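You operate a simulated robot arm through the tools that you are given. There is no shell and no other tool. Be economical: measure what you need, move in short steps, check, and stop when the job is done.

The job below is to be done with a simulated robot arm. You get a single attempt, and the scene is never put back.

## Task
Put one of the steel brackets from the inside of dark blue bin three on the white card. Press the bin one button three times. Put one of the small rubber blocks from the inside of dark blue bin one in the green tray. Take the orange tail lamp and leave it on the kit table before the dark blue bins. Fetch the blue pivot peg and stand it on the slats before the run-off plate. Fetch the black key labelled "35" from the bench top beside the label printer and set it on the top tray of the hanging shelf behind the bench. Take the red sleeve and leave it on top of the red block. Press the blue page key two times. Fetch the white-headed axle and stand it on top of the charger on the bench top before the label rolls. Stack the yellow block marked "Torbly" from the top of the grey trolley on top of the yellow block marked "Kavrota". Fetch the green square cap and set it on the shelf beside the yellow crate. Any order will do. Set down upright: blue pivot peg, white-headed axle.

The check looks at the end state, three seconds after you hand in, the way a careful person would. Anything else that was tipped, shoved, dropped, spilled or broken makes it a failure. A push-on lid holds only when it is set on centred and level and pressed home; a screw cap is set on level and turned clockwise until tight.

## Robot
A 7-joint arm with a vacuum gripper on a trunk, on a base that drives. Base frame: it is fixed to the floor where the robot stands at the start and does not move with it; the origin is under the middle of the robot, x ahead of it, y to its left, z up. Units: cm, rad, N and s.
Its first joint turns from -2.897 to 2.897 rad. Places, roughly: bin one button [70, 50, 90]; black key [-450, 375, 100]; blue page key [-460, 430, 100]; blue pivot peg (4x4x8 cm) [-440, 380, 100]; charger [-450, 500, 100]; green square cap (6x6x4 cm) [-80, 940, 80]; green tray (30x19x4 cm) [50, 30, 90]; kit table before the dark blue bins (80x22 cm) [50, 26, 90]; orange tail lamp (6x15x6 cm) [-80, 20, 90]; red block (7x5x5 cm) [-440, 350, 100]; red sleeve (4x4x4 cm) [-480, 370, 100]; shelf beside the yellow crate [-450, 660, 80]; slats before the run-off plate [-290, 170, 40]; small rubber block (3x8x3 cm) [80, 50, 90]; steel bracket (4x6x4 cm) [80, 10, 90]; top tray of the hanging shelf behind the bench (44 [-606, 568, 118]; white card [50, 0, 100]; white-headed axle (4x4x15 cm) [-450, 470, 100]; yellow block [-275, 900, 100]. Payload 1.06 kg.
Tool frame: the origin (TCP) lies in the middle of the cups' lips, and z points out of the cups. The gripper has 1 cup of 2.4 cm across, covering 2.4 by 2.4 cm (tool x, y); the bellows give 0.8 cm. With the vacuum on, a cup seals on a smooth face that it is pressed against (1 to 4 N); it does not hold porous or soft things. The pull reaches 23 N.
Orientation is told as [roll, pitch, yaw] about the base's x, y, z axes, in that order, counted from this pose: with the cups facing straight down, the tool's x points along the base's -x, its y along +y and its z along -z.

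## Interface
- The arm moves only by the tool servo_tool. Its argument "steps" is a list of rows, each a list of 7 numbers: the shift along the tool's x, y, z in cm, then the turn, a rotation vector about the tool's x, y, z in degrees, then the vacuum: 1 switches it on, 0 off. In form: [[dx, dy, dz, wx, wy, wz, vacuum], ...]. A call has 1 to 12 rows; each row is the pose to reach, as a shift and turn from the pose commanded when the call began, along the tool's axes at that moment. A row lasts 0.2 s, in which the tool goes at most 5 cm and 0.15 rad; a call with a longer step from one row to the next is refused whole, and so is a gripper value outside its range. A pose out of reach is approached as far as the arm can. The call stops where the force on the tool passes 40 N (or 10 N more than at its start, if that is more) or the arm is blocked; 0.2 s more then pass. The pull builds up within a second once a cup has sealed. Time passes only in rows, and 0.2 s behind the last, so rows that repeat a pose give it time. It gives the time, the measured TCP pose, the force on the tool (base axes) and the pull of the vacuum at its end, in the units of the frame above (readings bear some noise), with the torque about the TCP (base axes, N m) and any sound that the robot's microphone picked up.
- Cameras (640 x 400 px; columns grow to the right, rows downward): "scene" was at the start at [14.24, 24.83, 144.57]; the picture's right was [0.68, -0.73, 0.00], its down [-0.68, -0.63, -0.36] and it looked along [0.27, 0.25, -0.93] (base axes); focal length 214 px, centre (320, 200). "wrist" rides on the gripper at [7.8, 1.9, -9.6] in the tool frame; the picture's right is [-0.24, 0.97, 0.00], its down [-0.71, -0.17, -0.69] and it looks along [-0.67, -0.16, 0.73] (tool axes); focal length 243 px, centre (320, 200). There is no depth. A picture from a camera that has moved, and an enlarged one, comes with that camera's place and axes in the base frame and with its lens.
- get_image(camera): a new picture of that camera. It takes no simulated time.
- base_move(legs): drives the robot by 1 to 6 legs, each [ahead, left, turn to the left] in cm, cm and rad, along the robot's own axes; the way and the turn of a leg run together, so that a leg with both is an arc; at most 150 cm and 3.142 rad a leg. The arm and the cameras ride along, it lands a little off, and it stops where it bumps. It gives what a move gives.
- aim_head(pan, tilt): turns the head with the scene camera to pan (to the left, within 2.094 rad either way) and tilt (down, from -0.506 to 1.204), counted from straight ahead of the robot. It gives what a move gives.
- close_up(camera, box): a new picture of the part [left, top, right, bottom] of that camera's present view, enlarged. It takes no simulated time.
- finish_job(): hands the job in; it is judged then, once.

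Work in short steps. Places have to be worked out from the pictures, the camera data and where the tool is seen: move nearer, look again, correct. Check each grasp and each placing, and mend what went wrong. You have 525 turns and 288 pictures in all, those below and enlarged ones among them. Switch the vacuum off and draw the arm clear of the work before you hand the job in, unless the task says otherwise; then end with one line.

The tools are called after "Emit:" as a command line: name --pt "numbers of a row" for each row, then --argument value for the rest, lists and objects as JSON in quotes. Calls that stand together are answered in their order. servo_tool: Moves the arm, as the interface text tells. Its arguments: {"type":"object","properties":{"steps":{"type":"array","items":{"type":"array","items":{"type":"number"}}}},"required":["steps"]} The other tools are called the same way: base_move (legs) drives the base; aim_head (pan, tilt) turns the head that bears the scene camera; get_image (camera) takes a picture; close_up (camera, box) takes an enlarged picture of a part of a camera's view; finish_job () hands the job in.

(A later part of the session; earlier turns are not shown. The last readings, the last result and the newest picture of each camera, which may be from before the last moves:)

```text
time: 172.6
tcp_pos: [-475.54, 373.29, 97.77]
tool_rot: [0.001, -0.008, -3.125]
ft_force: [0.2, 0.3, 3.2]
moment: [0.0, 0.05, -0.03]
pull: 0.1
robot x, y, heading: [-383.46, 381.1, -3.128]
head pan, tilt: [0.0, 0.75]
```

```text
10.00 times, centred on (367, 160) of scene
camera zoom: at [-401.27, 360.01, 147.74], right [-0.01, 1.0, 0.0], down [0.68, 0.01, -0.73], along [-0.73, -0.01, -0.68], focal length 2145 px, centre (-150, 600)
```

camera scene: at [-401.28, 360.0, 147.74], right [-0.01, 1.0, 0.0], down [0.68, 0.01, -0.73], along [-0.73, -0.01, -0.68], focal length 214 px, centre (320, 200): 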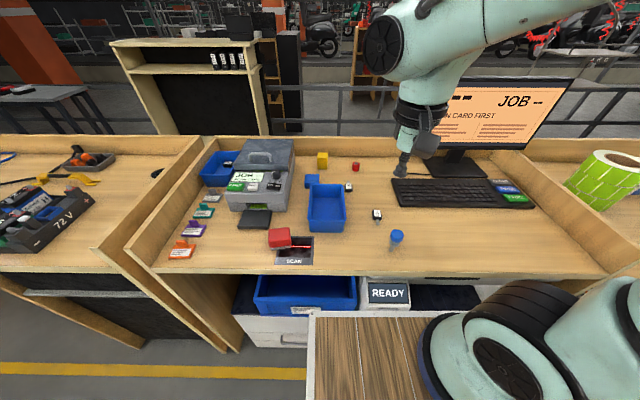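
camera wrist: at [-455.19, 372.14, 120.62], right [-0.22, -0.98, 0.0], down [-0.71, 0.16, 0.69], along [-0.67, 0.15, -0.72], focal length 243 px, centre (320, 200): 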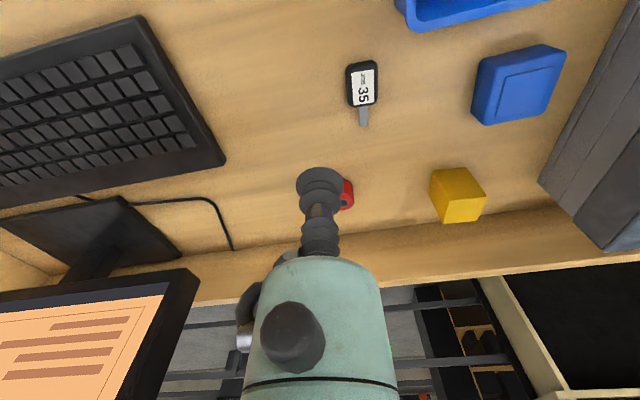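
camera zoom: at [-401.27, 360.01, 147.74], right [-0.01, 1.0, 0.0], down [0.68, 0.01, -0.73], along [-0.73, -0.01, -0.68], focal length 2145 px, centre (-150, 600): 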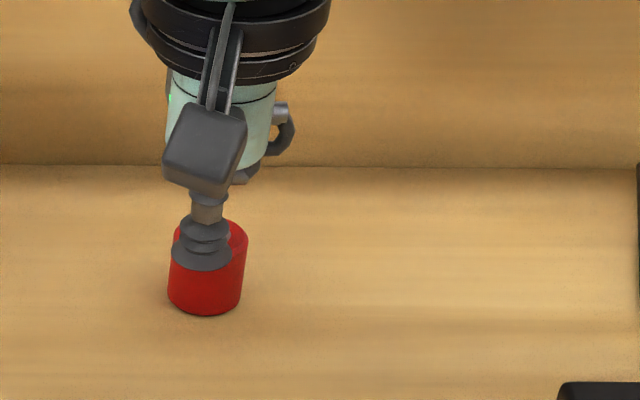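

Contact at 97.8, but the cup is 1.4 cm too near the front edge. I'll rise, shift back and left a touch, and press again.

Emit:
servo_tool --pt "0 0 -1.2 0 0 0 0" --pt "-1.4 -0.35 -1.2 0 0 0 0" --pt "-1.4 -0.35 -1.2 0 0 0 0"

Emit:
close_up --camera "scene" --box '[335, 140, 399, 180]'

```text
time: 173.3
tcp_pos: [-477.09, 373.78, 99.01]
tool_rot: [0.0, -0.005, -3.123]
ft_force: [-0.3, 0.2, 0.3]
moment: [-0.03, 0.02, 0.0]
pull: 0.0
robot x, y, heading: [-383.14, 381.09, -3.127]
head pan, tilt: [0.0, 0.75]
```

```text
10.00 times, centred on (367, 160) of scene
camera zoom: at [-401.28, 360.0, 147.74], right [-0.01, 1.0, 0.0], down [0.68, 0.01, -0.73], along [-0.73, -0.01, -0.68], focal length 2145 px, centre (-150, 600)
```

zoom: 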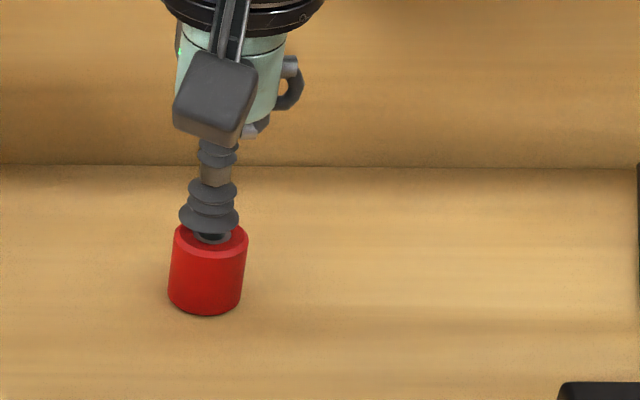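

Emit:
servo_tool --pt "-0.25 -0.08 0.7 0 0 0 1" --pt "-0.25 -0.08 1.1 0 0 0 1" --pt "-0.25 -0.08 1.4 0 0 0 1" --pt "-0.25 -0.08 1.6 0 0 0 1" --pt "-0.25 -0.08 1.6 0 0 0 1"

```text
time: 174.6
tcp_pos: [-477.25, 373.84, 97.56]
tool_rot: [0.003, -0.007, -3.125]
ft_force: [-5.3, -2.4, 19.7]
moment: [0.01, -0.07, -0.04]
pull: 22.6
robot x, y, heading: [-383.27, 381.33, -3.127]
head pan, tilt: [0.0, 0.75]
```

Sealed on the sleeve. I'll lift it and carry it over the red block at about (-439, 348).

Emit:
servo_tool --pt "0 0 -0.5 0 0 0 1" --pt "0 0 -5 0 0 0 1" --pt "0 0 -10 0 0 0 1" --pt "0 0 -14.5 0 0 0 1" --pt "4 2.7 -14.5 0 0 0 1" --pt "8 5.5 -14.5 0 0 0 1" --pt "12 8.3 -14.5 0 0 0 1" --pt "16 11.1 -14.5 0 0 0 1" --pt "20 13.9 -14.5 0 0 0 1" --pt "24 16.7 -14.5 0 0 0 1" --pt "28 19.5 -14.5 0 0 0 1" --pt "32 22.3 -14.5 0 0 0 1"

Emit:
get_image --camera "scene"

Emit:
get_image --camera "wrist"

```text
time: 177.2
tcp_pos: [-444.61, 352.36, 111.74]
tool_rot: [0.0, -0.006, -3.125]
ft_force: [-0.1, 0.1, 0.1]
moment: [-0.03, 0.0, 0.0]
pull: 23.0
robot x, y, heading: [-383.11, 381.05, -3.13]
head pan, tilt: [0.0, 0.75]
```

```text
219 pictures are left
camera scene: at [-401.33, 360.03, 147.74], right [-0.01, 1.0, 0.0], down [0.68, 0.01, -0.73], along [-0.73, -0.01, -0.68], focal length 214 px, centre (320, 200)
```

scene: 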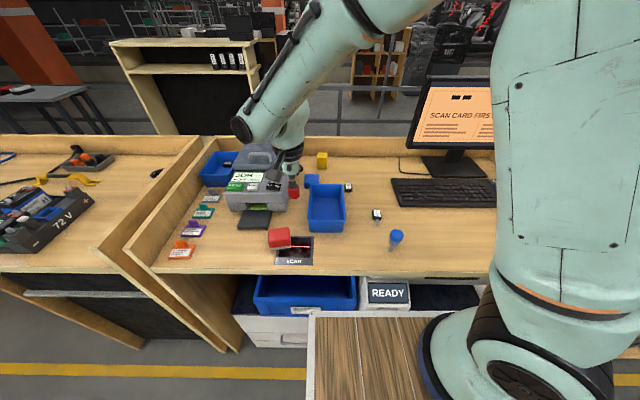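

```text
218 pictures are left
camera wrist: at [-436.81, 350.65, 121.44], right [-0.22, -0.98, 0.0], down [-0.71, 0.16, 0.69], along [-0.67, 0.15, -0.73], focal length 243 px, centre (320, 200)
```

wrist: 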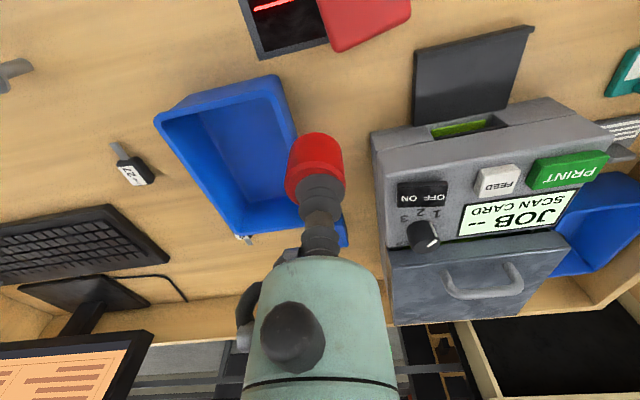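

The sleeve is held; the red block's centre is about (-438.6, 348.2). I'll move over it, lower partway and check.

Emit:
servo_tool --pt "3 2.2 0 0 0 0 1" --pt "5.9 4.3 0 0 0 0 1" --pt "5.9 4.3 4 0 0 0 1" --pt "5.9 4.3 7 0 0 0 1" --pt "5.9 4.3 7 0 0 0 1"

Emit:
close_up --camera "scene" --box '[240, 190, 340, 270]'

Emit:
close_up --camera "wrist" --box '[220, 50, 420, 200]'

```text
time: 178.3
tcp_pos: [-438.69, 347.97, 104.69]
tool_rot: [0.002, -0.005, -3.125]
ft_force: [-0.6, 0.2, 0.2]
moment: [-0.03, 0.03, 0.0]
pull: 23.0
robot x, y, heading: [-383.13, 381.01, -3.126]
head pan, tilt: [0.0, 0.75]
```

```text
5.00 times, centred on (290, 230) of scene
camera zoom: at [-401.28, 360.01, 147.74], right [-0.01, 1.0, 0.0], down [0.68, 0.01, -0.73], along [-0.73, -0.01, -0.68], focal length 1072 px, centre (470, 50)
```

zoom: 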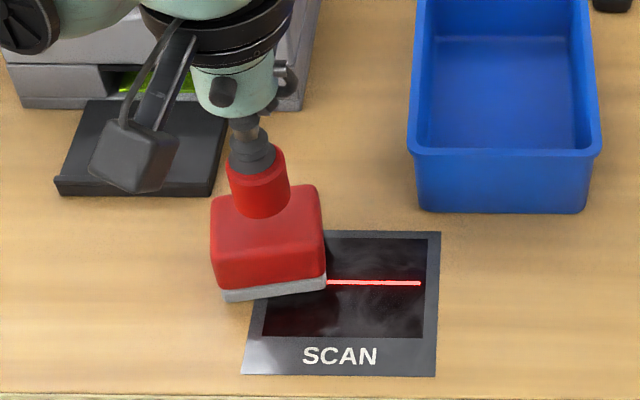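

```text
2.67 times, centred on (320, 125) of wrist
camera zoom: at [-430.92, 346.3, 114.31], right [-0.22, -0.98, 0.0], down [-0.71, 0.16, 0.69], along [-0.67, 0.15, -0.73], focal length 647 px, centre (320, 400)
```

zoom: 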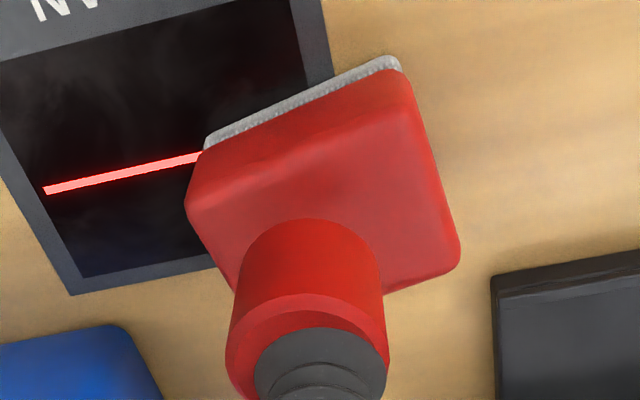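

Both views put the sleeve over the block's middle. I'll lower slowly to contact.

Emit:
servo_tool --pt "0 0.1 0.8 0 0 0 1" --pt "0 0.1 1.2 0 0 0 1" --pt "0 0.1 1.5 0 0 0 1" --pt "0 0.1 1.8 0 0 0 1" --pt "0 0.1 1.8 0 0 0 1"

```text
time: 179.6
tcp_pos: [-438.62, 347.78, 102.95]
tool_rot: [0.001, -0.005, -3.124]
ft_force: [-0.9, -0.2, 0.3]
moment: [-0.04, -0.01, 0.01]
pull: 23.0
robot x, y, heading: [-383.33, 380.85, -3.124]
head pan, tilt: [0.0, 0.75]
```

Emit:
servo_tool --pt "0 0 0.3 0 0 0 1" --pt "0 0 0.5 0 0 0 1" --pt "0 0 0.5 0 0 0 1"

```text
time: 180.3
tcp_pos: [-438.91, 347.74, 102.55]
tool_rot: [0.003, -0.005, -3.123]
ft_force: [-0.6, -0.4, 0.0]
moment: [-0.03, 0.03, -0.02]
pull: 22.6
robot x, y, heading: [-383.11, 381.02, -3.126]
head pan, tilt: [0.0, 0.75]
```

Emit:
servo_tool --pt "0 0 0.3 0 0 0 1" --pt "0 0 0.5 0 0 0 1" --pt "0 0 0.7 0 0 0 1" --pt "0 0 0.7 0 0 0 1"

```text
time: 181.3
tcp_pos: [-438.77, 347.73, 101.84]
tool_rot: [0.003, -0.008, -3.125]
ft_force: [-4.0, -4.4, 23.0]
moment: [0.05, -0.1, -0.02]
pull: 22.8
robot x, y, heading: [-383.6, 381.3, -3.129]
head pan, tilt: [0.0, 0.75]
```

Firm contact. I'll ease off, release and rise.

Emit:
servo_tool --pt "0 0 -0.4 0 0 0 1" --pt "0 0 -0.4 0 0 0 0" --pt "0 0 -0.4 0 0 0 0" --pt "0 0 -0.4 0 0 0 0" --pt "0 0 -1.5 0 0 0 0" --pt "0 0 -4 0 0 0 0" --pt "0 0 -8 0 0 0 0" --pt "0 0 -12 0 0 0 0"

Emit:
close_up --camera "scene" --box '[240, 190, 340, 270]'

```text
time: 183.2
tcp_pos: [-438.52, 347.82, 113.93]
tool_rot: [0.003, -0.004, -3.124]
ft_force: [-0.3, -0.4, 0.1]
moment: [0.01, -0.01, 0.0]
pull: 0.0
robot x, y, heading: [-383.68, 381.06, -3.128]
head pan, tilt: [0.0, 0.75]
```

```text
5.00 times, centred on (290, 230) of scene
camera zoom: at [-401.3, 359.97, 147.74], right [-0.01, 1.0, 0.0], down [0.68, 0.01, -0.73], along [-0.73, -0.01, -0.68], focal length 1072 px, centre (470, 50)
```

zoom: 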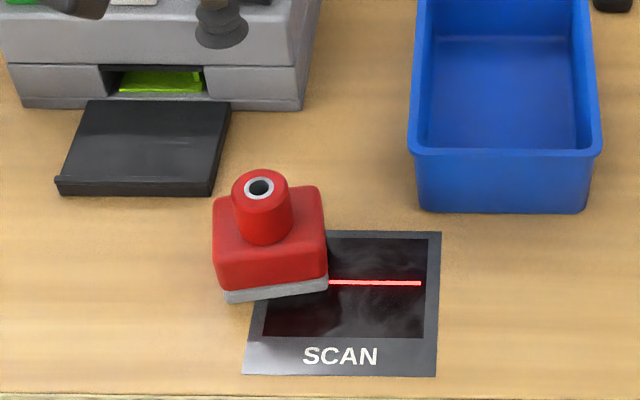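

The sleeve sits well on the red block. Next the PAGE key at about (-462, 428); I'll move the arm over the keyboard's near side.

Emit:
servo_tool --pt "0 -4.7 0 0 0 0 0" --pt "0 -9.4 0 0 0 0 0" --pt "0 -14.1 0 0 0 0 0" --pt "0 -18.8 0 0 0 0 0" --pt "-0.5 -23.5 0 0 0 0 0" --pt "-1.5 -28 0 0 0 0 0" --pt "-2.5 -32.5 0 0 0 0 0" --pt "-3.5 -37 0 0 0 0 0" --pt "-4.5 -41.5 0 0 0 0 0" --pt "-5.5 -46 0 0 0 0 0" --pt "-6.5 -50.5 0 0 0 0 0" --pt "-7.5 -55 0 0 0 0 0"

Emit:
servo_tool --pt "-1 -4.5 0 0 0 0 0" --pt "-2 -9 0 0 0 0 0" --pt "-3 -13.5 0 0 0 0 0" --pt "-4 -17.5 0 0 0 0 0" --pt "-4 -17.5 3 0 0 0 0"

Emit:
get_image --camera "wrist"

Emit:
get_image --camera "scene"

```text
time: 185.8
tcp_pos: [-447.12, 402.71, 113.78]
tool_rot: [0.005, -0.005, -3.122]
ft_force: [-0.3, 0.8, 0.2]
moment: [0.04, 0.04, 0.03]
pull: 0.1
robot x, y, heading: [-383.11, 381.27, -3.13]
head pan, tilt: [0.0, 0.75]
```

```text
time: 186.9
tcp_pos: [-451.34, 420.04, 110.91]
tool_rot: [0.003, -0.004, -3.125]
ft_force: [-0.2, -0.5, 0.3]
moment: [0.0, 0.01, 0.01]
pull: 0.0
robot x, y, heading: [-383.15, 381.12, -3.135]
head pan, tilt: [0.0, 0.75]
```

```text
214 pictures are left
camera wrist: at [-443.65, 418.44, 120.57], right [-0.22, -0.98, 0.0], down [-0.71, 0.16, 0.69], along [-0.67, 0.15, -0.72], focal length 243 px, centre (320, 200)
```

wrist: 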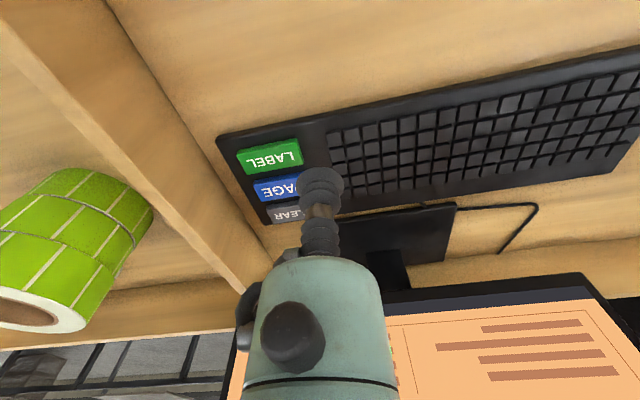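

```text
213 pictures are left
camera scene: at [-401.26, 359.99, 147.74], right [-0.01, 1.0, 0.0], down [0.68, 0.01, -0.73], along [-0.73, -0.01, -0.68], focal length 214 px, centre (320, 200)
```

scene: 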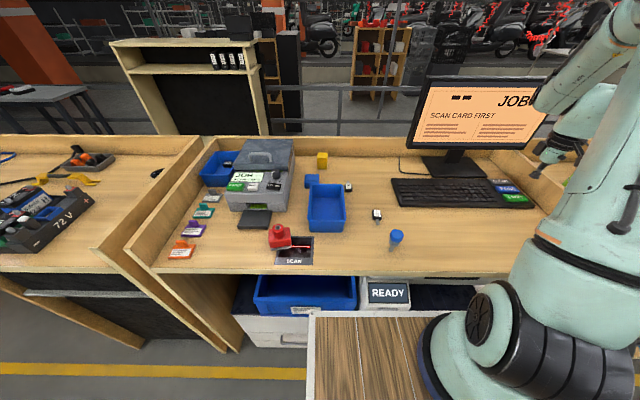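

The PAGE key is at about (-462.3, 427.7). I'll go above it at z≈101 and check alignment.

Emit:
servo_tool --pt "-3.6 -2.7 0 0 0 0 0" --pt "-7.2 -5.3 0 0 0 0 0" --pt "-10.8 -8 0 0 0 0 0" --pt "-10.8 -8 4.5 0 0 0 0" --pt "-10.8 -8 9 0 0 0 0" --pt "-10.8 -8 9 0 0 0 0"

Emit:
close_up --camera "wrist" --box '[220, 50, 420, 200]'

Emit:
close_up --camera "scene" --box '[460, 150, 560, 230]'

```text
time: 188.3
tcp_pos: [-462.44, 427.79, 102.09]
tool_rot: [0.004, -0.007, -3.124]
ft_force: [-0.7, 1.1, -0.7]
moment: [0.04, 0.02, -0.02]
pull: 0.1
robot x, y, heading: [-383.13, 381.32, -3.126]
head pan, tilt: [0.0, 0.75]
```

```text
2.67 times, centred on (320, 125) of wrist
camera zoom: at [-454.63, 426.02, 111.51], right [-0.22, -0.98, 0.0], down [-0.71, 0.16, 0.69], along [-0.67, 0.15, -0.73], focal length 647 px, centre (320, 400)
```

zoom: 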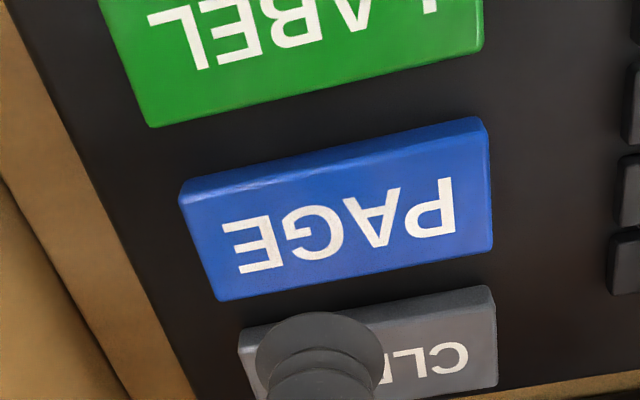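

```text
5.00 times, centred on (510, 190) of scene
camera zoom: at [-401.28, 360.01, 147.74], right [-0.01, 1.0, 0.0], down [0.68, 0.01, -0.73], along [-0.73, -0.01, -0.68], focal length 1072 px, centre (-630, 250)
```

zoom: 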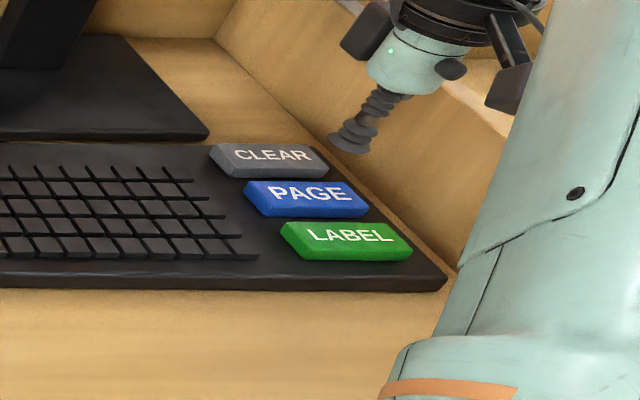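

The key top is at about (-461.6, 427.1, 98). I'll correct by 1 cm and press gently.

Emit:
servo_tool --pt "0.85 0.7 0 0 0 0 0" --pt "0.85 0.7 3 0 0 0 0" --pt "0.85 0.7 4 0 0 0 0" --pt "0.85 0.7 4.6 0 0 0 0" --pt "0.85 0.7 4.6 0 0 0 0"

```text
time: 189.6
tcp_pos: [-461.59, 427.19, 97.47]
tool_rot: [0.002, -0.004, -3.125]
ft_force: [0.5, 1.1, 1.1]
moment: [-0.01, 0.04, -0.04]
pull: 0.0
robot x, y, heading: [-383.52, 381.56, -3.126]
head pan, tilt: [0.0, 0.75]
heard: click
```

Click one. I'll release upward and press again to the same depth.

Emit:
servo_tool --pt "0 0 -1.5 0 0 0 0" --pt "0 0 -2.5 0 0 0 0" --pt "0 0 -2.5 0 0 0 0"

Emit:
servo_tool --pt "0 0 1.5 0 0 0 0" --pt "0 0 2.2 0 0 0 0" --pt "0 0 2.6 0 0 0 0" --pt "0 0 2.6 0 0 0 0"

```text
time: 190.3
tcp_pos: [-461.59, 427.18, 99.88]
tool_rot: [0.002, -0.004, -3.124]
ft_force: [0.5, -0.6, 0.0]
moment: [-0.02, 0.01, 0.0]
pull: 0.1
robot x, y, heading: [-383.53, 381.27, -3.125]
head pan, tilt: [0.0, 0.75]
```

```text
time: 191.3
tcp_pos: [-461.55, 427.29, 97.06]
tool_rot: [0.003, -0.005, -3.124]
ft_force: [-0.9, 0.9, 1.7]
moment: [0.01, -0.01, 0.01]
pull: 0.1
robot x, y, heading: [-383.39, 381.34, -3.127]
head pan, tilt: [0.0, 0.75]
heard: click
```

Second click. I'll rise clear and check the monitor.

Emit:
servo_tool --pt "0 0 -1.5 0 0 0 0" --pt "0 0 -5 0 0 0 0" --pt "2 2 -9 0 0 0 0" --pt "5 4 -12 0 0 0 0" --pt "9 5 -14 0 0 0 0"

Emit:
aim_head --pan -0.5 --tilt 0.6

```text
time: 192.6
tcp_pos: [-452.38, 422.28, 110.97]
tool_rot: [0.003, -0.006, -3.124]
ft_force: [-0.6, 0.5, 0.2]
moment: [-0.01, 0.01, -0.03]
pull: 0.1
robot x, y, heading: [-383.08, 381.45, -3.129]
head pan, tilt: [0.0, 0.75]
```

```text
time: 193.5
tcp_pos: [-452.28, 422.35, 110.97]
tool_rot: [-0.001, -0.005, -3.123]
ft_force: [-0.2, -0.2, -0.5]
moment: [-0.01, 0.01, 0.01]
pull: 0.0
robot x, y, heading: [-383.73, 381.21, -3.128]
head pan, tilt: [-0.499, 0.6]
```

Emit:
get_image --camera "scene"

```text
210 pictures are left
camera scene: at [-400.81, 364.24, 149.03], right [0.47, 0.88, 0.0], down [0.5, -0.26, -0.82], along [-0.73, 0.38, -0.57], focal length 214 px, centre (320, 200)
```

scene: 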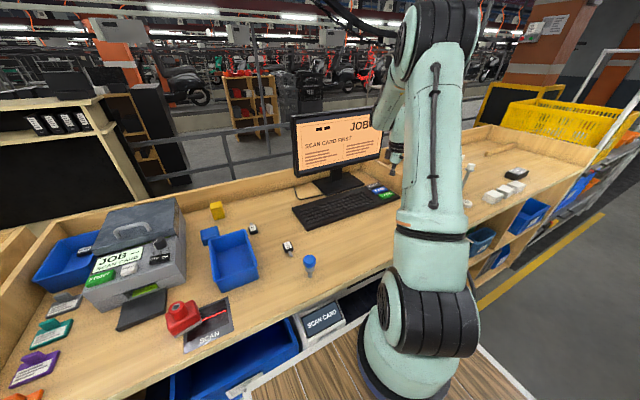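

The lower display changed from READY to SCAN CARD after the PAGE presses. Next the peg: base and head agree on (-437, 380.1) with its top at 102. I'll move above it.

Emit:
servo_tool --pt "1.5 4.2 0 0 0 0 0" --pt "3 8.5 0 0 0 0 0" --pt "4.5 12.8 0 0 0 0 0" --pt "6 17 0 0 0 0 0" --pt "7.5 21.2 0 0 0 0 0" --pt "9 25.4 0 0 0 0 0" --pt "10.5 29.7 0 0 0 0 0" --pt "12 34 0 0 0 0 0" --pt "13.5 38.2 0 0 0 0 0" --pt "14.6 42.45 0 0 0 0 0" --pt "14.6 42.45 4 0 0 0 0" --pt "14.6 42.45 4 0 0 0 0"

Emit:
aim_head --pan -0.2 --tilt 0.9

Emit:
close_up --camera "wrist" --box '[220, 60, 420, 210]'

```text
time: 196.1
tcp_pos: [-436.7, 379.86, 107.77]
tool_rot: [0.017, 0.015, -3.124]
ft_force: [0.6, -0.5, -0.1]
moment: [0.03, 0.02, 0.0]
pull: 0.0
out of reach, approached as far as the arm can: row 11
robot x, y, heading: [-383.25, 380.92, -3.123]
head pan, tilt: [-0.499, 0.6]
```

```text
time: 196.9
tcp_pos: [-436.87, 379.85, 107.6]
tool_rot: [0.019, 0.015, -3.125]
ft_force: [-0.8, -0.6, -1.1]
moment: [-0.04, 0.05, -0.01]
pull: 0.0
robot x, y, heading: [-383.39, 381.27, -3.126]
head pan, tilt: [-0.201, 0.901]
```

```text
2.67 times, centred on (320, 135) of wrist
camera zoom: at [-429.25, 378.29, 117.52], right [-0.22, -0.98, 0.01], down [-0.72, 0.17, 0.67], along [-0.66, 0.14, -0.74], focal length 647 px, centre (320, 373)
```

zoom: 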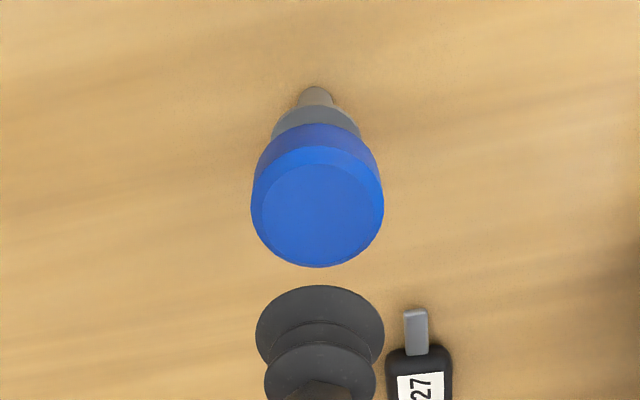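

The peg is too close to the base here (the tool tilts slightly), so I'll back the base 12 cm and re-approach.

Emit:
base_move --legs '[[-12, 0, 0]]'

```text
time: 198.1
tcp_pos: [-424.76, 380.15, 107.7]
tool_rot: [0.017, 0.015, -3.126]
ft_force: [-1.1, 0.3, 0.3]
moment: [0.01, -0.01, 0.06]
pull: 0.1
robot x, y, heading: [-371.62, 381.36, -3.128]
head pan, tilt: [-0.201, 0.901]
```

Emit:
servo_tool --pt "-4.2 0 -1 0 0 0 0" --pt "-8.4 -0.1 -1 0 0 0 0" --pt "-12.5 -0.2 0 0 0 0 0" --pt "-12.5 -0.2 3 0 0 0 0" --pt "-12.5 -0.2 3 0 0 0 0"

Emit:
close_up --camera "scene" --box '[300, 120, 460, 240]'

Emit:
close_up --camera "wrist" --box '[220, 80, 420, 230]'

```text
time: 199.3
tcp_pos: [-437.32, 380.27, 104.67]
tool_rot: [0.018, 0.014, -3.126]
ft_force: [-0.3, 0.9, -0.6]
moment: [0.0, -0.02, -0.01]
pull: 0.0
robot x, y, heading: [-371.5, 381.3, -3.127]
head pan, tilt: [-0.201, 0.901]
```

```text
3.33 times, centred on (380, 180) of scene
camera zoom: at [-388.51, 361.72, 146.55], right [0.19, 0.98, 0.0], down [0.77, -0.15, -0.62], along [-0.61, 0.12, -0.78], focal length 715 px, centre (120, 267)
```

zoom: 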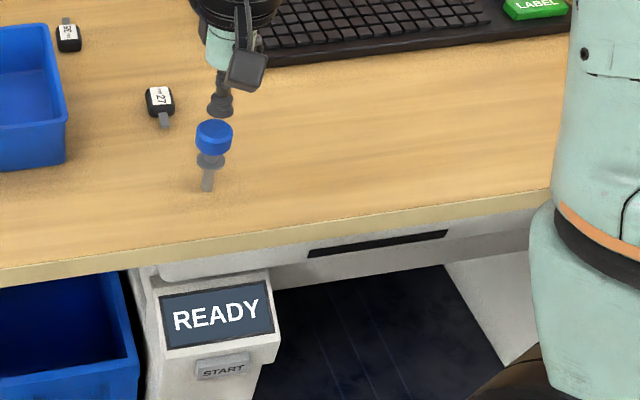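

```text
2.67 times, centred on (320, 155) of wrist
camera zoom: at [-429.69, 378.67, 114.46], right [-0.22, -0.98, 0.01], down [-0.72, 0.17, 0.67], along [-0.66, 0.14, -0.74], focal length 647 px, centre (320, 320)
```

zoom: 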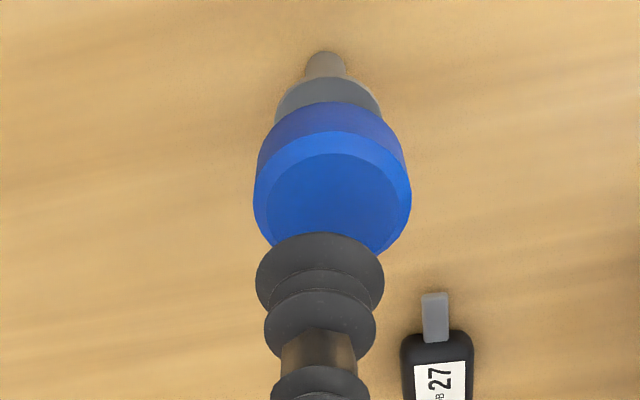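

The tool kept its slight tilt. I'll level it and check the reading.

Emit:
servo_tool --pt "0 0.2 0 1.0 -0.8 0 0" --pt "0 0.2 0 1.0 -0.8 0 0"

```text
time: 199.9
tcp_pos: [-437.16, 380.14, 104.58]
tool_rot: [0.001, -0.001, -3.129]
ft_force: [0.4, -0.7, -0.6]
moment: [-0.04, 0.0, -0.01]
pull: 0.0
robot x, y, heading: [-371.31, 381.67, -3.128]
head pan, tilt: [-0.201, 0.901]
```

Level now. I'll lower onto the head with vacuum on.

Emit:
servo_tool --pt "-0.1 0.05 1.5 0 0 0 1" --pt "-0.1 0.05 2.2 0 0 0 1" --pt "-0.1 0.05 2.7 0 0 0 1" --pt "-0.1 0.05 3.1 0 0 0 1" --pt "-0.1 0.05 3.4 0 0 0 1" --pt "-0.1 0.05 3.4 0 0 0 1"

```text
time: 200.9
tcp_pos: [-437.64, 379.77, 102.03]
tool_rot: [0.003, -0.01, -3.129]
ft_force: [-1.7, 2.1, 22.9]
moment: [0.08, -0.08, 0.02]
pull: 22.8
robot x, y, heading: [-371.49, 381.71, -3.138]
head pan, tilt: [-0.201, 0.901]
stopped in row 5: the force on the tool passed its limit at 50 N (the readings are from after the stop); the commanded pose is now the measured one
```

Sealed. I'll lift 12 cm and view how the peg hangs.

Emit:
servo_tool --pt "0 0 -1 0 0 0 1" --pt "0 0 -5 0 0 0 1" --pt "0 0 -10 0 0 0 1" --pt "0 0 -14 0 0 0 1" --pt "0 0 -14 0 0 0 1"

Emit:
close_up --camera "scene" --box '[300, 80, 420, 180]'

```text
time: 202.1
tcp_pos: [-437.2, 379.65, 115.81]
tool_rot: [-0.001, -0.003, -3.125]
ft_force: [-0.2, -0.7, 0.0]
moment: [0.03, 0.01, 0.04]
pull: 23.1
robot x, y, heading: [-371.47, 381.34, -3.13]
head pan, tilt: [-0.201, 0.901]
```

```text
4.00 times, centred on (360, 130) of scene
camera zoom: at [-388.53, 361.71, 146.55], right [0.19, 0.98, 0.0], down [0.77, -0.15, -0.62], along [-0.61, 0.12, -0.78], focal length 858 px, centre (160, 480)
```

zoom: 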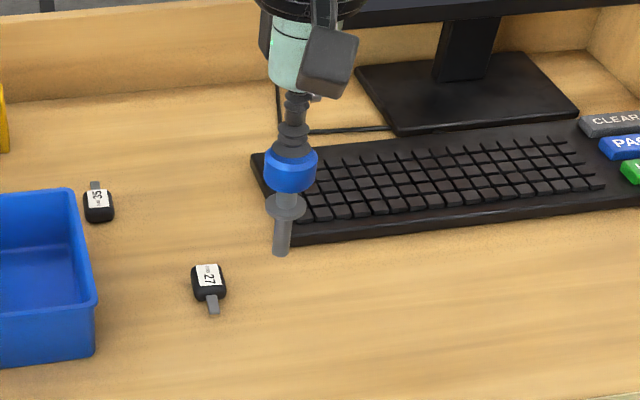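

The peg hangs straight. I'll draw it in and up, then drive back down the corridor to y≈170 and turn right to face the conveyor.

Emit:
servo_tool --pt "3.5 0 -2.5 0 0 0 1" --pt "7 0 -5 0 0 0 1" --pt "10.5 0 -7.5 0 0 0 1" --pt "13 0 -9 0 0 0 1" --pt "13 0 -9 0 0 0 1"

```text
time: 203.3
tcp_pos: [-424.26, 379.96, 124.87]
tool_rot: [-0.001, -0.006, -3.128]
ft_force: [-0.3, 0.2, -0.7]
moment: [0.01, -0.01, 0.02]
pull: 22.6
robot x, y, heading: [-371.09, 381.56, -3.134]
head pan, tilt: [-0.201, 0.901]
```

Emit:
base_move --legs '[[0, 130, 0], [0, 70, 0], [0, 0, -1.57], [0, 0, -1.57]]'

Emit:
aim_head --pan 0 --tilt 0.75

```text
time: 221.1
tcp_pos: [-318.38, 177.41, 124.96]
tool_rot: [0.001, -0.005, -0.041]
ft_force: [-0.1, 0.8, -1.3]
moment: [-0.06, 0.01, 0.0]
pull: 22.8
robot x, y, heading: [-371.21, 178.7, -0.047]
head pan, tilt: [-0.201, 0.901]
```

```text
time: 221.9
tcp_pos: [-318.33, 177.43, 124.99]
tool_rot: [0.001, -0.006, -0.04]
ft_force: [0.7, -1.2, -0.3]
moment: [-0.05, 0.0, 0.0]
pull: 23.0
robot x, y, heading: [-371.32, 178.61, -0.045]
head pan, tilt: [0.0, 0.75]
```

Emit:
get_image --camera "scene"

Emit:
get_image --camera "wrist"

```text
205 pictures are left
camera scene: at [-351.92, 199.14, 147.74], right [-0.04, -1.0, 0.0], down [-0.68, 0.03, -0.73], along [0.73, -0.03, -0.68], focal length 214 px, centre (320, 200)
```

scene: 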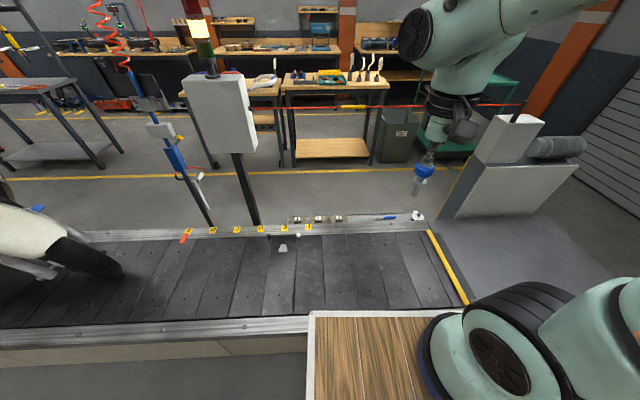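

```text
204 pictures are left
camera wrist: at [-326.35, 179.64, 134.52], right [0.27, 0.96, 0.0], down [0.7, -0.2, 0.69], along [0.66, -0.19, -0.73], focal length 243 px, centre (320, 200)
```

wrist: 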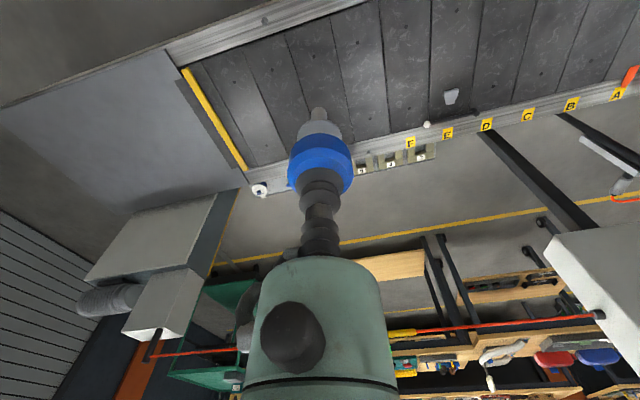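

The slats end at a yellow strip by the run-off plate. I'll zoom to choose the middle of a slat.

Emit:
close_up --camera "scene" --box '[290, 200, 490, 320]'

Emit:
close_up --camera "wrist" --box '[170, 20, 410, 200]'

```text
3.20 times, centred on (390, 260) of scene
camera zoom: at [-351.92, 199.14, 147.74], right [-0.04, -1.0, 0.0], down [-0.68, 0.03, -0.73], along [0.73, -0.03, -0.68], focal length 686 px, centre (96, 8)
```

zoom: 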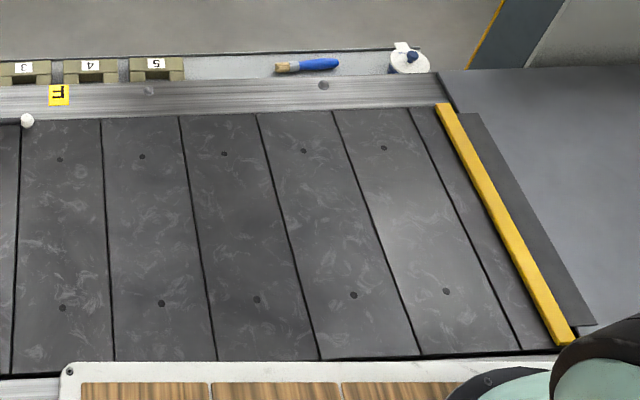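

```text
2.22 times, centred on (290, 110) of wrist
camera zoom: at [-326.35, 179.64, 134.52], right [0.27, 0.96, 0.0], down [0.7, -0.2, 0.69], along [0.66, -0.19, -0.73], focal length 539 px, centre (387, 400)
```

zoom: 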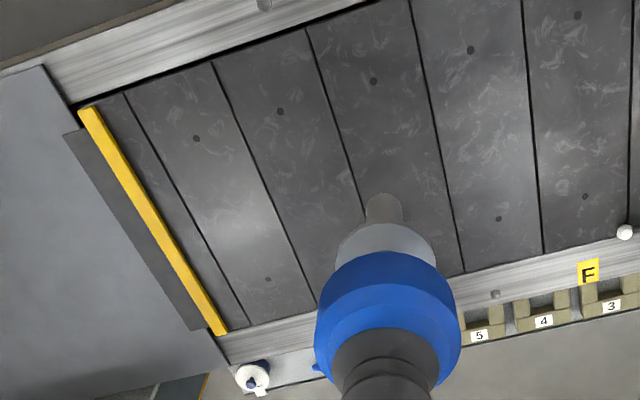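

The slat surface triangulates to z≈48. I'll aim at the middle of the second full slat, about (-297, 160), and lower partway.

Emit:
servo_tool --pt "-3.7 -2.75 0 0 0 0 1" --pt "-7.4 -5.5 0 0 0 0 1" --pt "-11.1 -8.25 0 0 0 0 1" --pt "-14.8 -11 0 0 0 0 1" --pt "-18.5 -13.75 0 0 0 0 1" --pt "-22.1 -16.5 0 0 0 0 1" --pt "-22.1 -16.5 4.5 0 0 0 1" --pt "-22.1 -16.5 9 0 0 0 1" --pt "-22.1 -16.5 13.5 0 0 0 1" --pt "-22.1 -16.5 18 0 0 0 1" --pt "-22.1 -16.5 22.5 0 0 0 1" --pt "-22.1 -16.5 27 0 0 0 1"

Emit:
servo_tool --pt "0 0 4.5 0 0 0 1" --pt "0 0 9 0 0 0 1" --pt "0 0 13.5 0 0 0 1" --pt "0 0 18 0 0 0 1" --pt "0 0 22.5 0 0 0 1" --pt "0 0 27 0 0 0 1" --pt "0 0 30 0 0 0 1" --pt "0 0 30 0 0 0 1"

Emit:
get_image --camera "scene"

Emit:
get_image --camera "wrist"

```text
time: 224.5
tcp_pos: [-296.79, 159.77, 98.11]
tool_rot: [0.002, -0.004, -0.04]
ft_force: [-0.8, -0.6, -0.8]
moment: [-0.05, 0.0, -0.04]
pull: 23.1
robot x, y, heading: [-371.12, 178.78, -0.04]
head pan, tilt: [0.0, 0.75]
```

```text
time: 226.3
tcp_pos: [-296.87, 160.05, 68.05]
tool_rot: [0.003, -0.005, -0.041]
ft_force: [0.5, 0.5, -0.2]
moment: [-0.01, 0.01, -0.01]
pull: 21.8
robot x, y, heading: [-371.17, 178.9, -0.04]
head pan, tilt: [0.0, 0.75]
```

```text
201 pictures are left
camera scene: at [-351.92, 199.14, 147.74], right [-0.04, -1.0, 0.0], down [-0.68, 0.03, -0.73], along [0.73, -0.03, -0.68], focal length 214 px, centre (320, 200)
```

scene: 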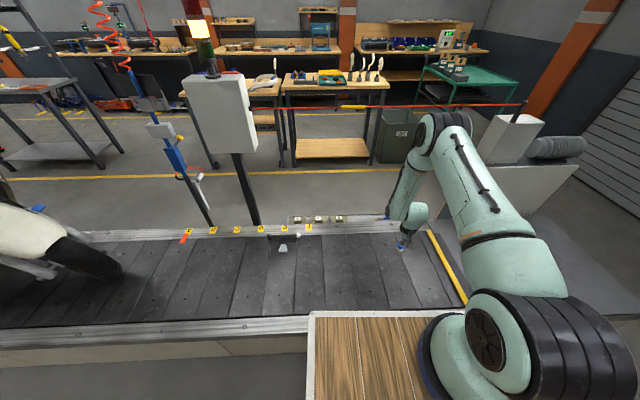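

```text
200 pictures are left
camera wrist: at [-304.81, 162.26, 77.84], right [0.27, 0.96, 0.0], down [0.7, -0.2, 0.69], along [0.66, -0.19, -0.73], focal length 243 px, centre (320, 200)
```

wrist: 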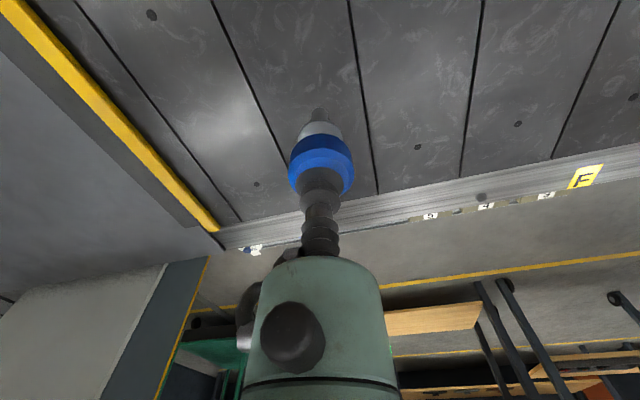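

The peg is over the slat, about 2 cm off its midline. I'll shift a little and lower to just above.

Emit:
servo_tool --pt "0 -1.5 3 0 0 0 1" --pt "0 -1.5 6 0 0 0 1" --pt "0 -1.5 9 0 0 0 1" --pt "0 -1.5 9 0 0 0 1"

Emit:
close_up --camera "wrist" --box '[220, 40, 420, 190]'

Emit:
close_up --camera "scene" --box '[360, 200, 460, 280]'

```text
time: 227.3
tcp_pos: [-296.8, 158.71, 58.93]
tool_rot: [0.002, -0.005, -0.039]
ft_force: [0.7, -0.4, -1.1]
moment: [0.01, -0.01, 0.0]
pull: 23.3
robot x, y, heading: [-371.4, 179.07, -0.044]
head pan, tilt: [0.0, 0.75]
```

```text
2.67 times, centred on (320, 115) of wrist
camera zoom: at [-304.72, 160.89, 68.47], right [0.27, 0.96, 0.0], down [0.7, -0.2, 0.69], along [0.66, -0.19, -0.73], focal length 647 px, centre (320, 427)
```

zoom: 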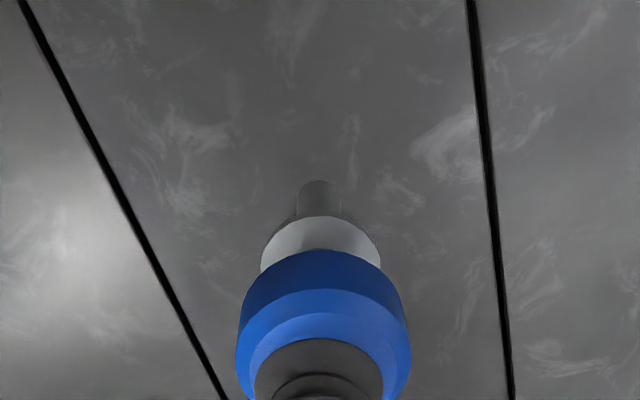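

```text
5.00 times, centred on (410, 240) of scene
camera zoom: at [-351.91, 199.14, 147.74], right [-0.04, -1.0, 0.0], down [-0.68, 0.03, -0.73], along [0.73, -0.03, -0.68], focal length 1072 px, centre (-130, 0)
```

zoom: 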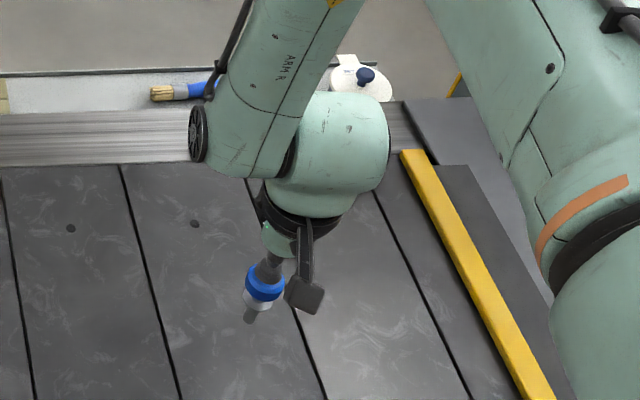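

Emit:
servo_tool --pt "0 0 0.4 0 0 0 1" --pt "0 0 0.8 0 0 0 1" --pt "0 0 1.2 0 0 0 1" --pt "0 0 1.6 0 0 0 1" --pt "0 0 2 0 0 0 1"

```text
time: 228.5
tcp_pos: [-296.66, 158.67, 56.85]
tool_rot: [0.001, -0.005, -0.04]
ft_force: [0.5, -0.2, 0.2]
moment: [-0.01, 0.03, 0.0]
pull: 23.1
robot x, y, heading: [-371.3, 178.95, -0.043]
head pan, tilt: [0.0, 0.75]
```

Emit:
servo_tool --pt "0 0 0.3 0 0 0 1" --pt "0 0 0.6 0 0 0 1" --pt "0 0 0.9 0 0 0 1" --pt "0 0 1.2 0 0 0 1"

```text
time: 229.5
tcp_pos: [-296.51, 158.71, 55.88]
tool_rot: [0.002, -0.005, -0.042]
ft_force: [0.2, -0.4, 0.0]
moment: [-0.04, 0.04, 0.02]
pull: 23.5
robot x, y, heading: [-371.27, 179.1, -0.042]
head pan, tilt: [0.0, 0.75]
```

Parallax of the slat lines puts the surface near z 42, so contact should come around TCP z 50. I'll lower further, then slow down.

Emit:
servo_tool --pt "0 -0.5 1.2 0 0 0 1" --pt "0 -1 2.4 0 0 0 1" --pt "0 -1 3.2 0 0 0 1" --pt "0 -1 3.6 0 0 0 1" --pt "0 -1 4 0 0 0 1"

Emit:
close_up --camera "scene" --box '[360, 200, 460, 280]'

```text
time: 230.7
tcp_pos: [-296.57, 157.75, 51.87]
tool_rot: [0.001, -0.004, -0.04]
ft_force: [0.3, 0.2, -0.5]
moment: [-0.03, -0.02, 0.01]
pull: 22.5
robot x, y, heading: [-371.12, 178.75, -0.045]
head pan, tilt: [0.0, 0.75]
```

```text
5.00 times, centred on (410, 240) of scene
camera zoom: at [-351.92, 199.14, 147.74], right [-0.04, -1.0, 0.0], down [-0.68, 0.03, -0.73], along [0.73, -0.03, -0.68], focal length 1072 px, centre (-130, 0)
```

zoom: 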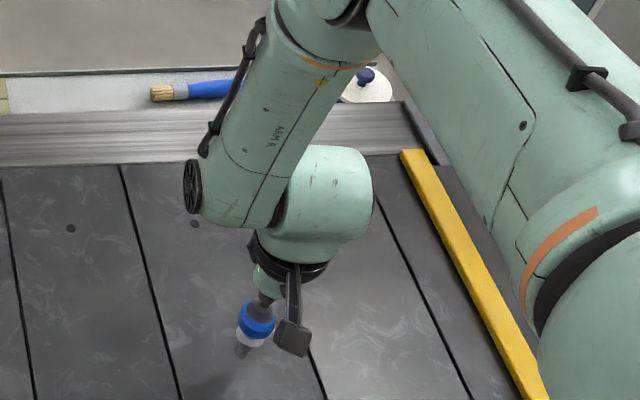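

Emit:
servo_tool --pt "0 0 0.4 0 0 0 1" --pt "0 0 0.8 0 0 0 1" --pt "0 0 1.1 0 0 0 1" --pt "0 0 1.3 0 0 0 1"

```text
time: 231.7
tcp_pos: [-296.55, 157.78, 50.45]
tool_rot: [0.002, -0.005, -0.04]
ft_force: [0.0, 0.3, -0.4]
moment: [-0.05, -0.01, 0.0]
pull: 22.9
robot x, y, heading: [-371.42, 178.75, -0.044]
head pan, tilt: [0.0, 0.75]
```

Emit:
servo_tool --pt "0 0 0.25 0 0 0 1" --pt "0 0 0.5 0 0 0 1" --pt "0 0 0.75 0 0 0 1" --pt "0 0 0.75 0 0 0 1"

```text
time: 232.7
tcp_pos: [-296.71, 157.68, 49.82]
tool_rot: [-0.001, -0.005, -0.04]
ft_force: [0.4, 0.2, 4.4]
moment: [0.03, 0.06, 0.0]
pull: 22.8
robot x, y, heading: [-371.14, 179.04, -0.04]
head pan, tilt: [0.0, 0.75]
```

Contact at 49.8 with 4 N. I'll release, wait for the pull to drop, then rise slowly.

Emit:
servo_tool --pt "0 0 0 0 0 0 0" --pt "0 0 0 0 0 0 0" --pt "0 0 0 0 0 0 0" --pt "0 0 -0.2 0 0 0 0" --pt "0 0 -0.5 0 0 0 0" --pt "0 0 -1 0 0 0 0" --pt "0 0 -2 0 0 0 0" --pt "0 0 -4 0 0 0 0" --pt "0 0 -8 0 0 0 0" --pt "0 0 -12.5 0 0 0 0"

Emit:
close_up --camera "scene" --box '[360, 200, 460, 280]'

```text
time: 234.9
tcp_pos: [-296.72, 157.57, 62.37]
tool_rot: [0.002, -0.005, -0.04]
ft_force: [0.3, -0.2, -0.2]
moment: [0.04, -0.01, -0.05]
pull: 0.1
robot x, y, heading: [-371.27, 178.93, -0.045]
head pan, tilt: [0.0, 0.75]
```

```text
5.00 times, centred on (410, 240) of scene
camera zoom: at [-351.89, 199.14, 147.74], right [-0.04, -1.0, 0.0], down [-0.68, 0.03, -0.73], along [0.73, -0.03, -0.68], focal length 1072 px, centre (-130, 0)
```

zoom: 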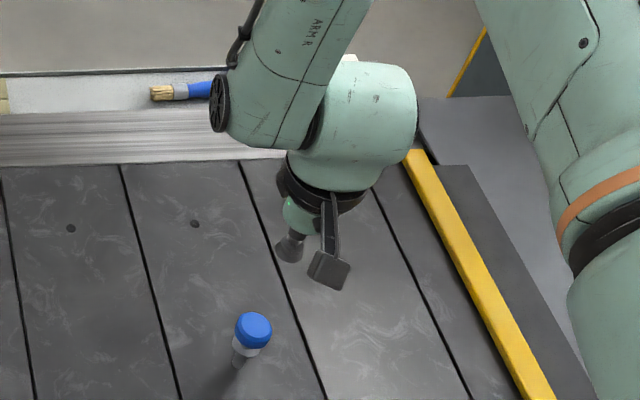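

The peg stands on the slat. I'll raise the arm and tuck it in.

Emit:
servo_tool --pt "0 0 -5 0 0 0 0" --pt "0 0 -10 0 0 0 0" --pt "0 0 -15 0 0 0 0" --pt "0 0 -20 0 0 0 0" --pt "0 0 -25 0 0 0 0" --pt "0 0 -30 0 0 0 0" --pt "0 0 -35 0 0 0 0" --pt "0 0 -40 0 0 0 0" --pt "0 0 -45 0 0 0 0" --pt "0 0 -50 0 0 0 0" --pt "0 0 -55 0 0 0 0" --pt "0 0 -60 0 0 0 0"

Emit:
servo_tool --pt "3.7 2.75 0 0 0 0 0" --pt "7.4 5.5 0 0 0 0 0" --pt "11.1 8.25 -1 0 0 0 0" --pt "14.8 11 -2 0 0 0 0" --pt "18.5 13.75 -2 0 0 0 0" --pt "22 16.5 -2 0 0 0 0"

```text
time: 237.5
tcp_pos: [-297.23, 157.85, 122.38]
tool_rot: [0.0, -0.004, -0.041]
ft_force: [0.2, -0.1, -1.5]
moment: [0.03, 0.02, -0.04]
pull: 0.0
robot x, y, heading: [-371.18, 178.93, -0.042]
head pan, tilt: [0.0, 0.75]
```

```text
time: 238.9
tcp_pos: [-318.34, 174.99, 124.05]
tool_rot: [0.0, -0.002, -0.042]
ft_force: [1.0, -0.7, -0.1]
moment: [-0.03, 0.02, 0.01]
pull: 0.1
robot x, y, heading: [-371.33, 179.08, -0.042]
head pan, tilt: [0.0, 0.75]
```

Now turn left to face the bench again and drive up to y≈480 for the axle and charger.

Emit:
base_move --legs '[[0, 0, 1.6], [0, 0, 1.585], [0, -150, 0], [0, -150, 0]]'

Emit:
aim_head --pan 0 --tilt 0.6

```text
time: 261.1
tcp_pos: [-427.44, 481.63, 124.08]
tool_rot: [0.001, -0.005, -3.113]
ft_force: [-0.3, 0.2, -0.4]
moment: [-0.01, 0.04, 0.01]
pull: 0.1
robot x, y, heading: [-374.41, 481.57, -3.119]
head pan, tilt: [0.0, 0.75]
```

```text
time: 261.8
tcp_pos: [-427.29, 481.59, 124.08]
tool_rot: [0.0, -0.005, -3.112]
ft_force: [-0.4, 0.2, 0.2]
moment: [0.01, -0.01, 0.01]
pull: 0.0
robot x, y, heading: [-374.57, 481.57, -3.116]
head pan, tilt: [0.0, 0.6]
```

Emit:
get_image --camera "scene"

Emit:
get_image --camera "wrist"

```text
195 pictures are left
camera scene: at [-392.54, 459.8, 149.03], right [-0.02, 1.0, 0.0], down [0.57, 0.01, -0.82], along [-0.82, -0.02, -0.57], focal length 214 px, centre (320, 200)
```

scene: 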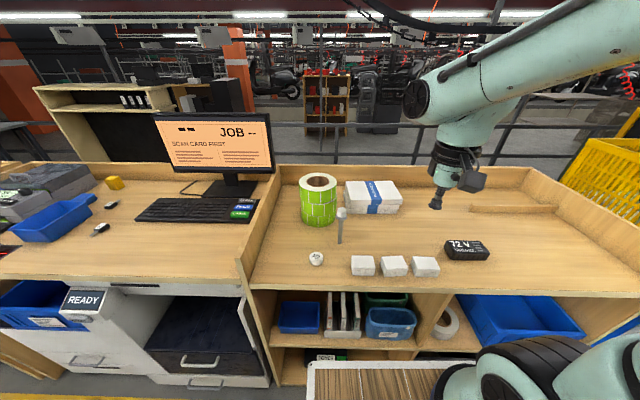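

```text
194 pictures are left
camera wrist: at [-419.61, 479.92, 133.69], right [-0.21, -0.98, 0.0], down [-0.71, 0.15, 0.69], along [-0.67, 0.14, -0.73], focal length 243 px, centre (320, 200)
```

wrist: 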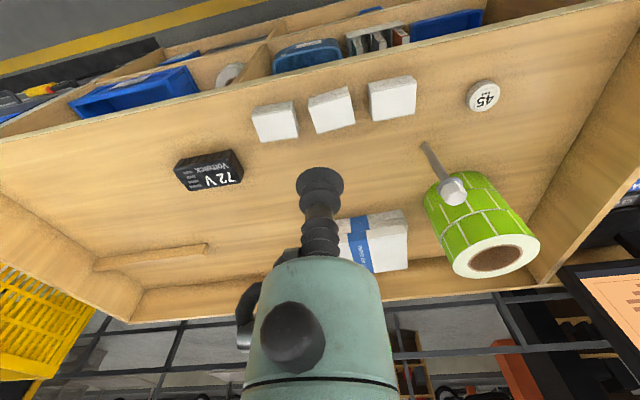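

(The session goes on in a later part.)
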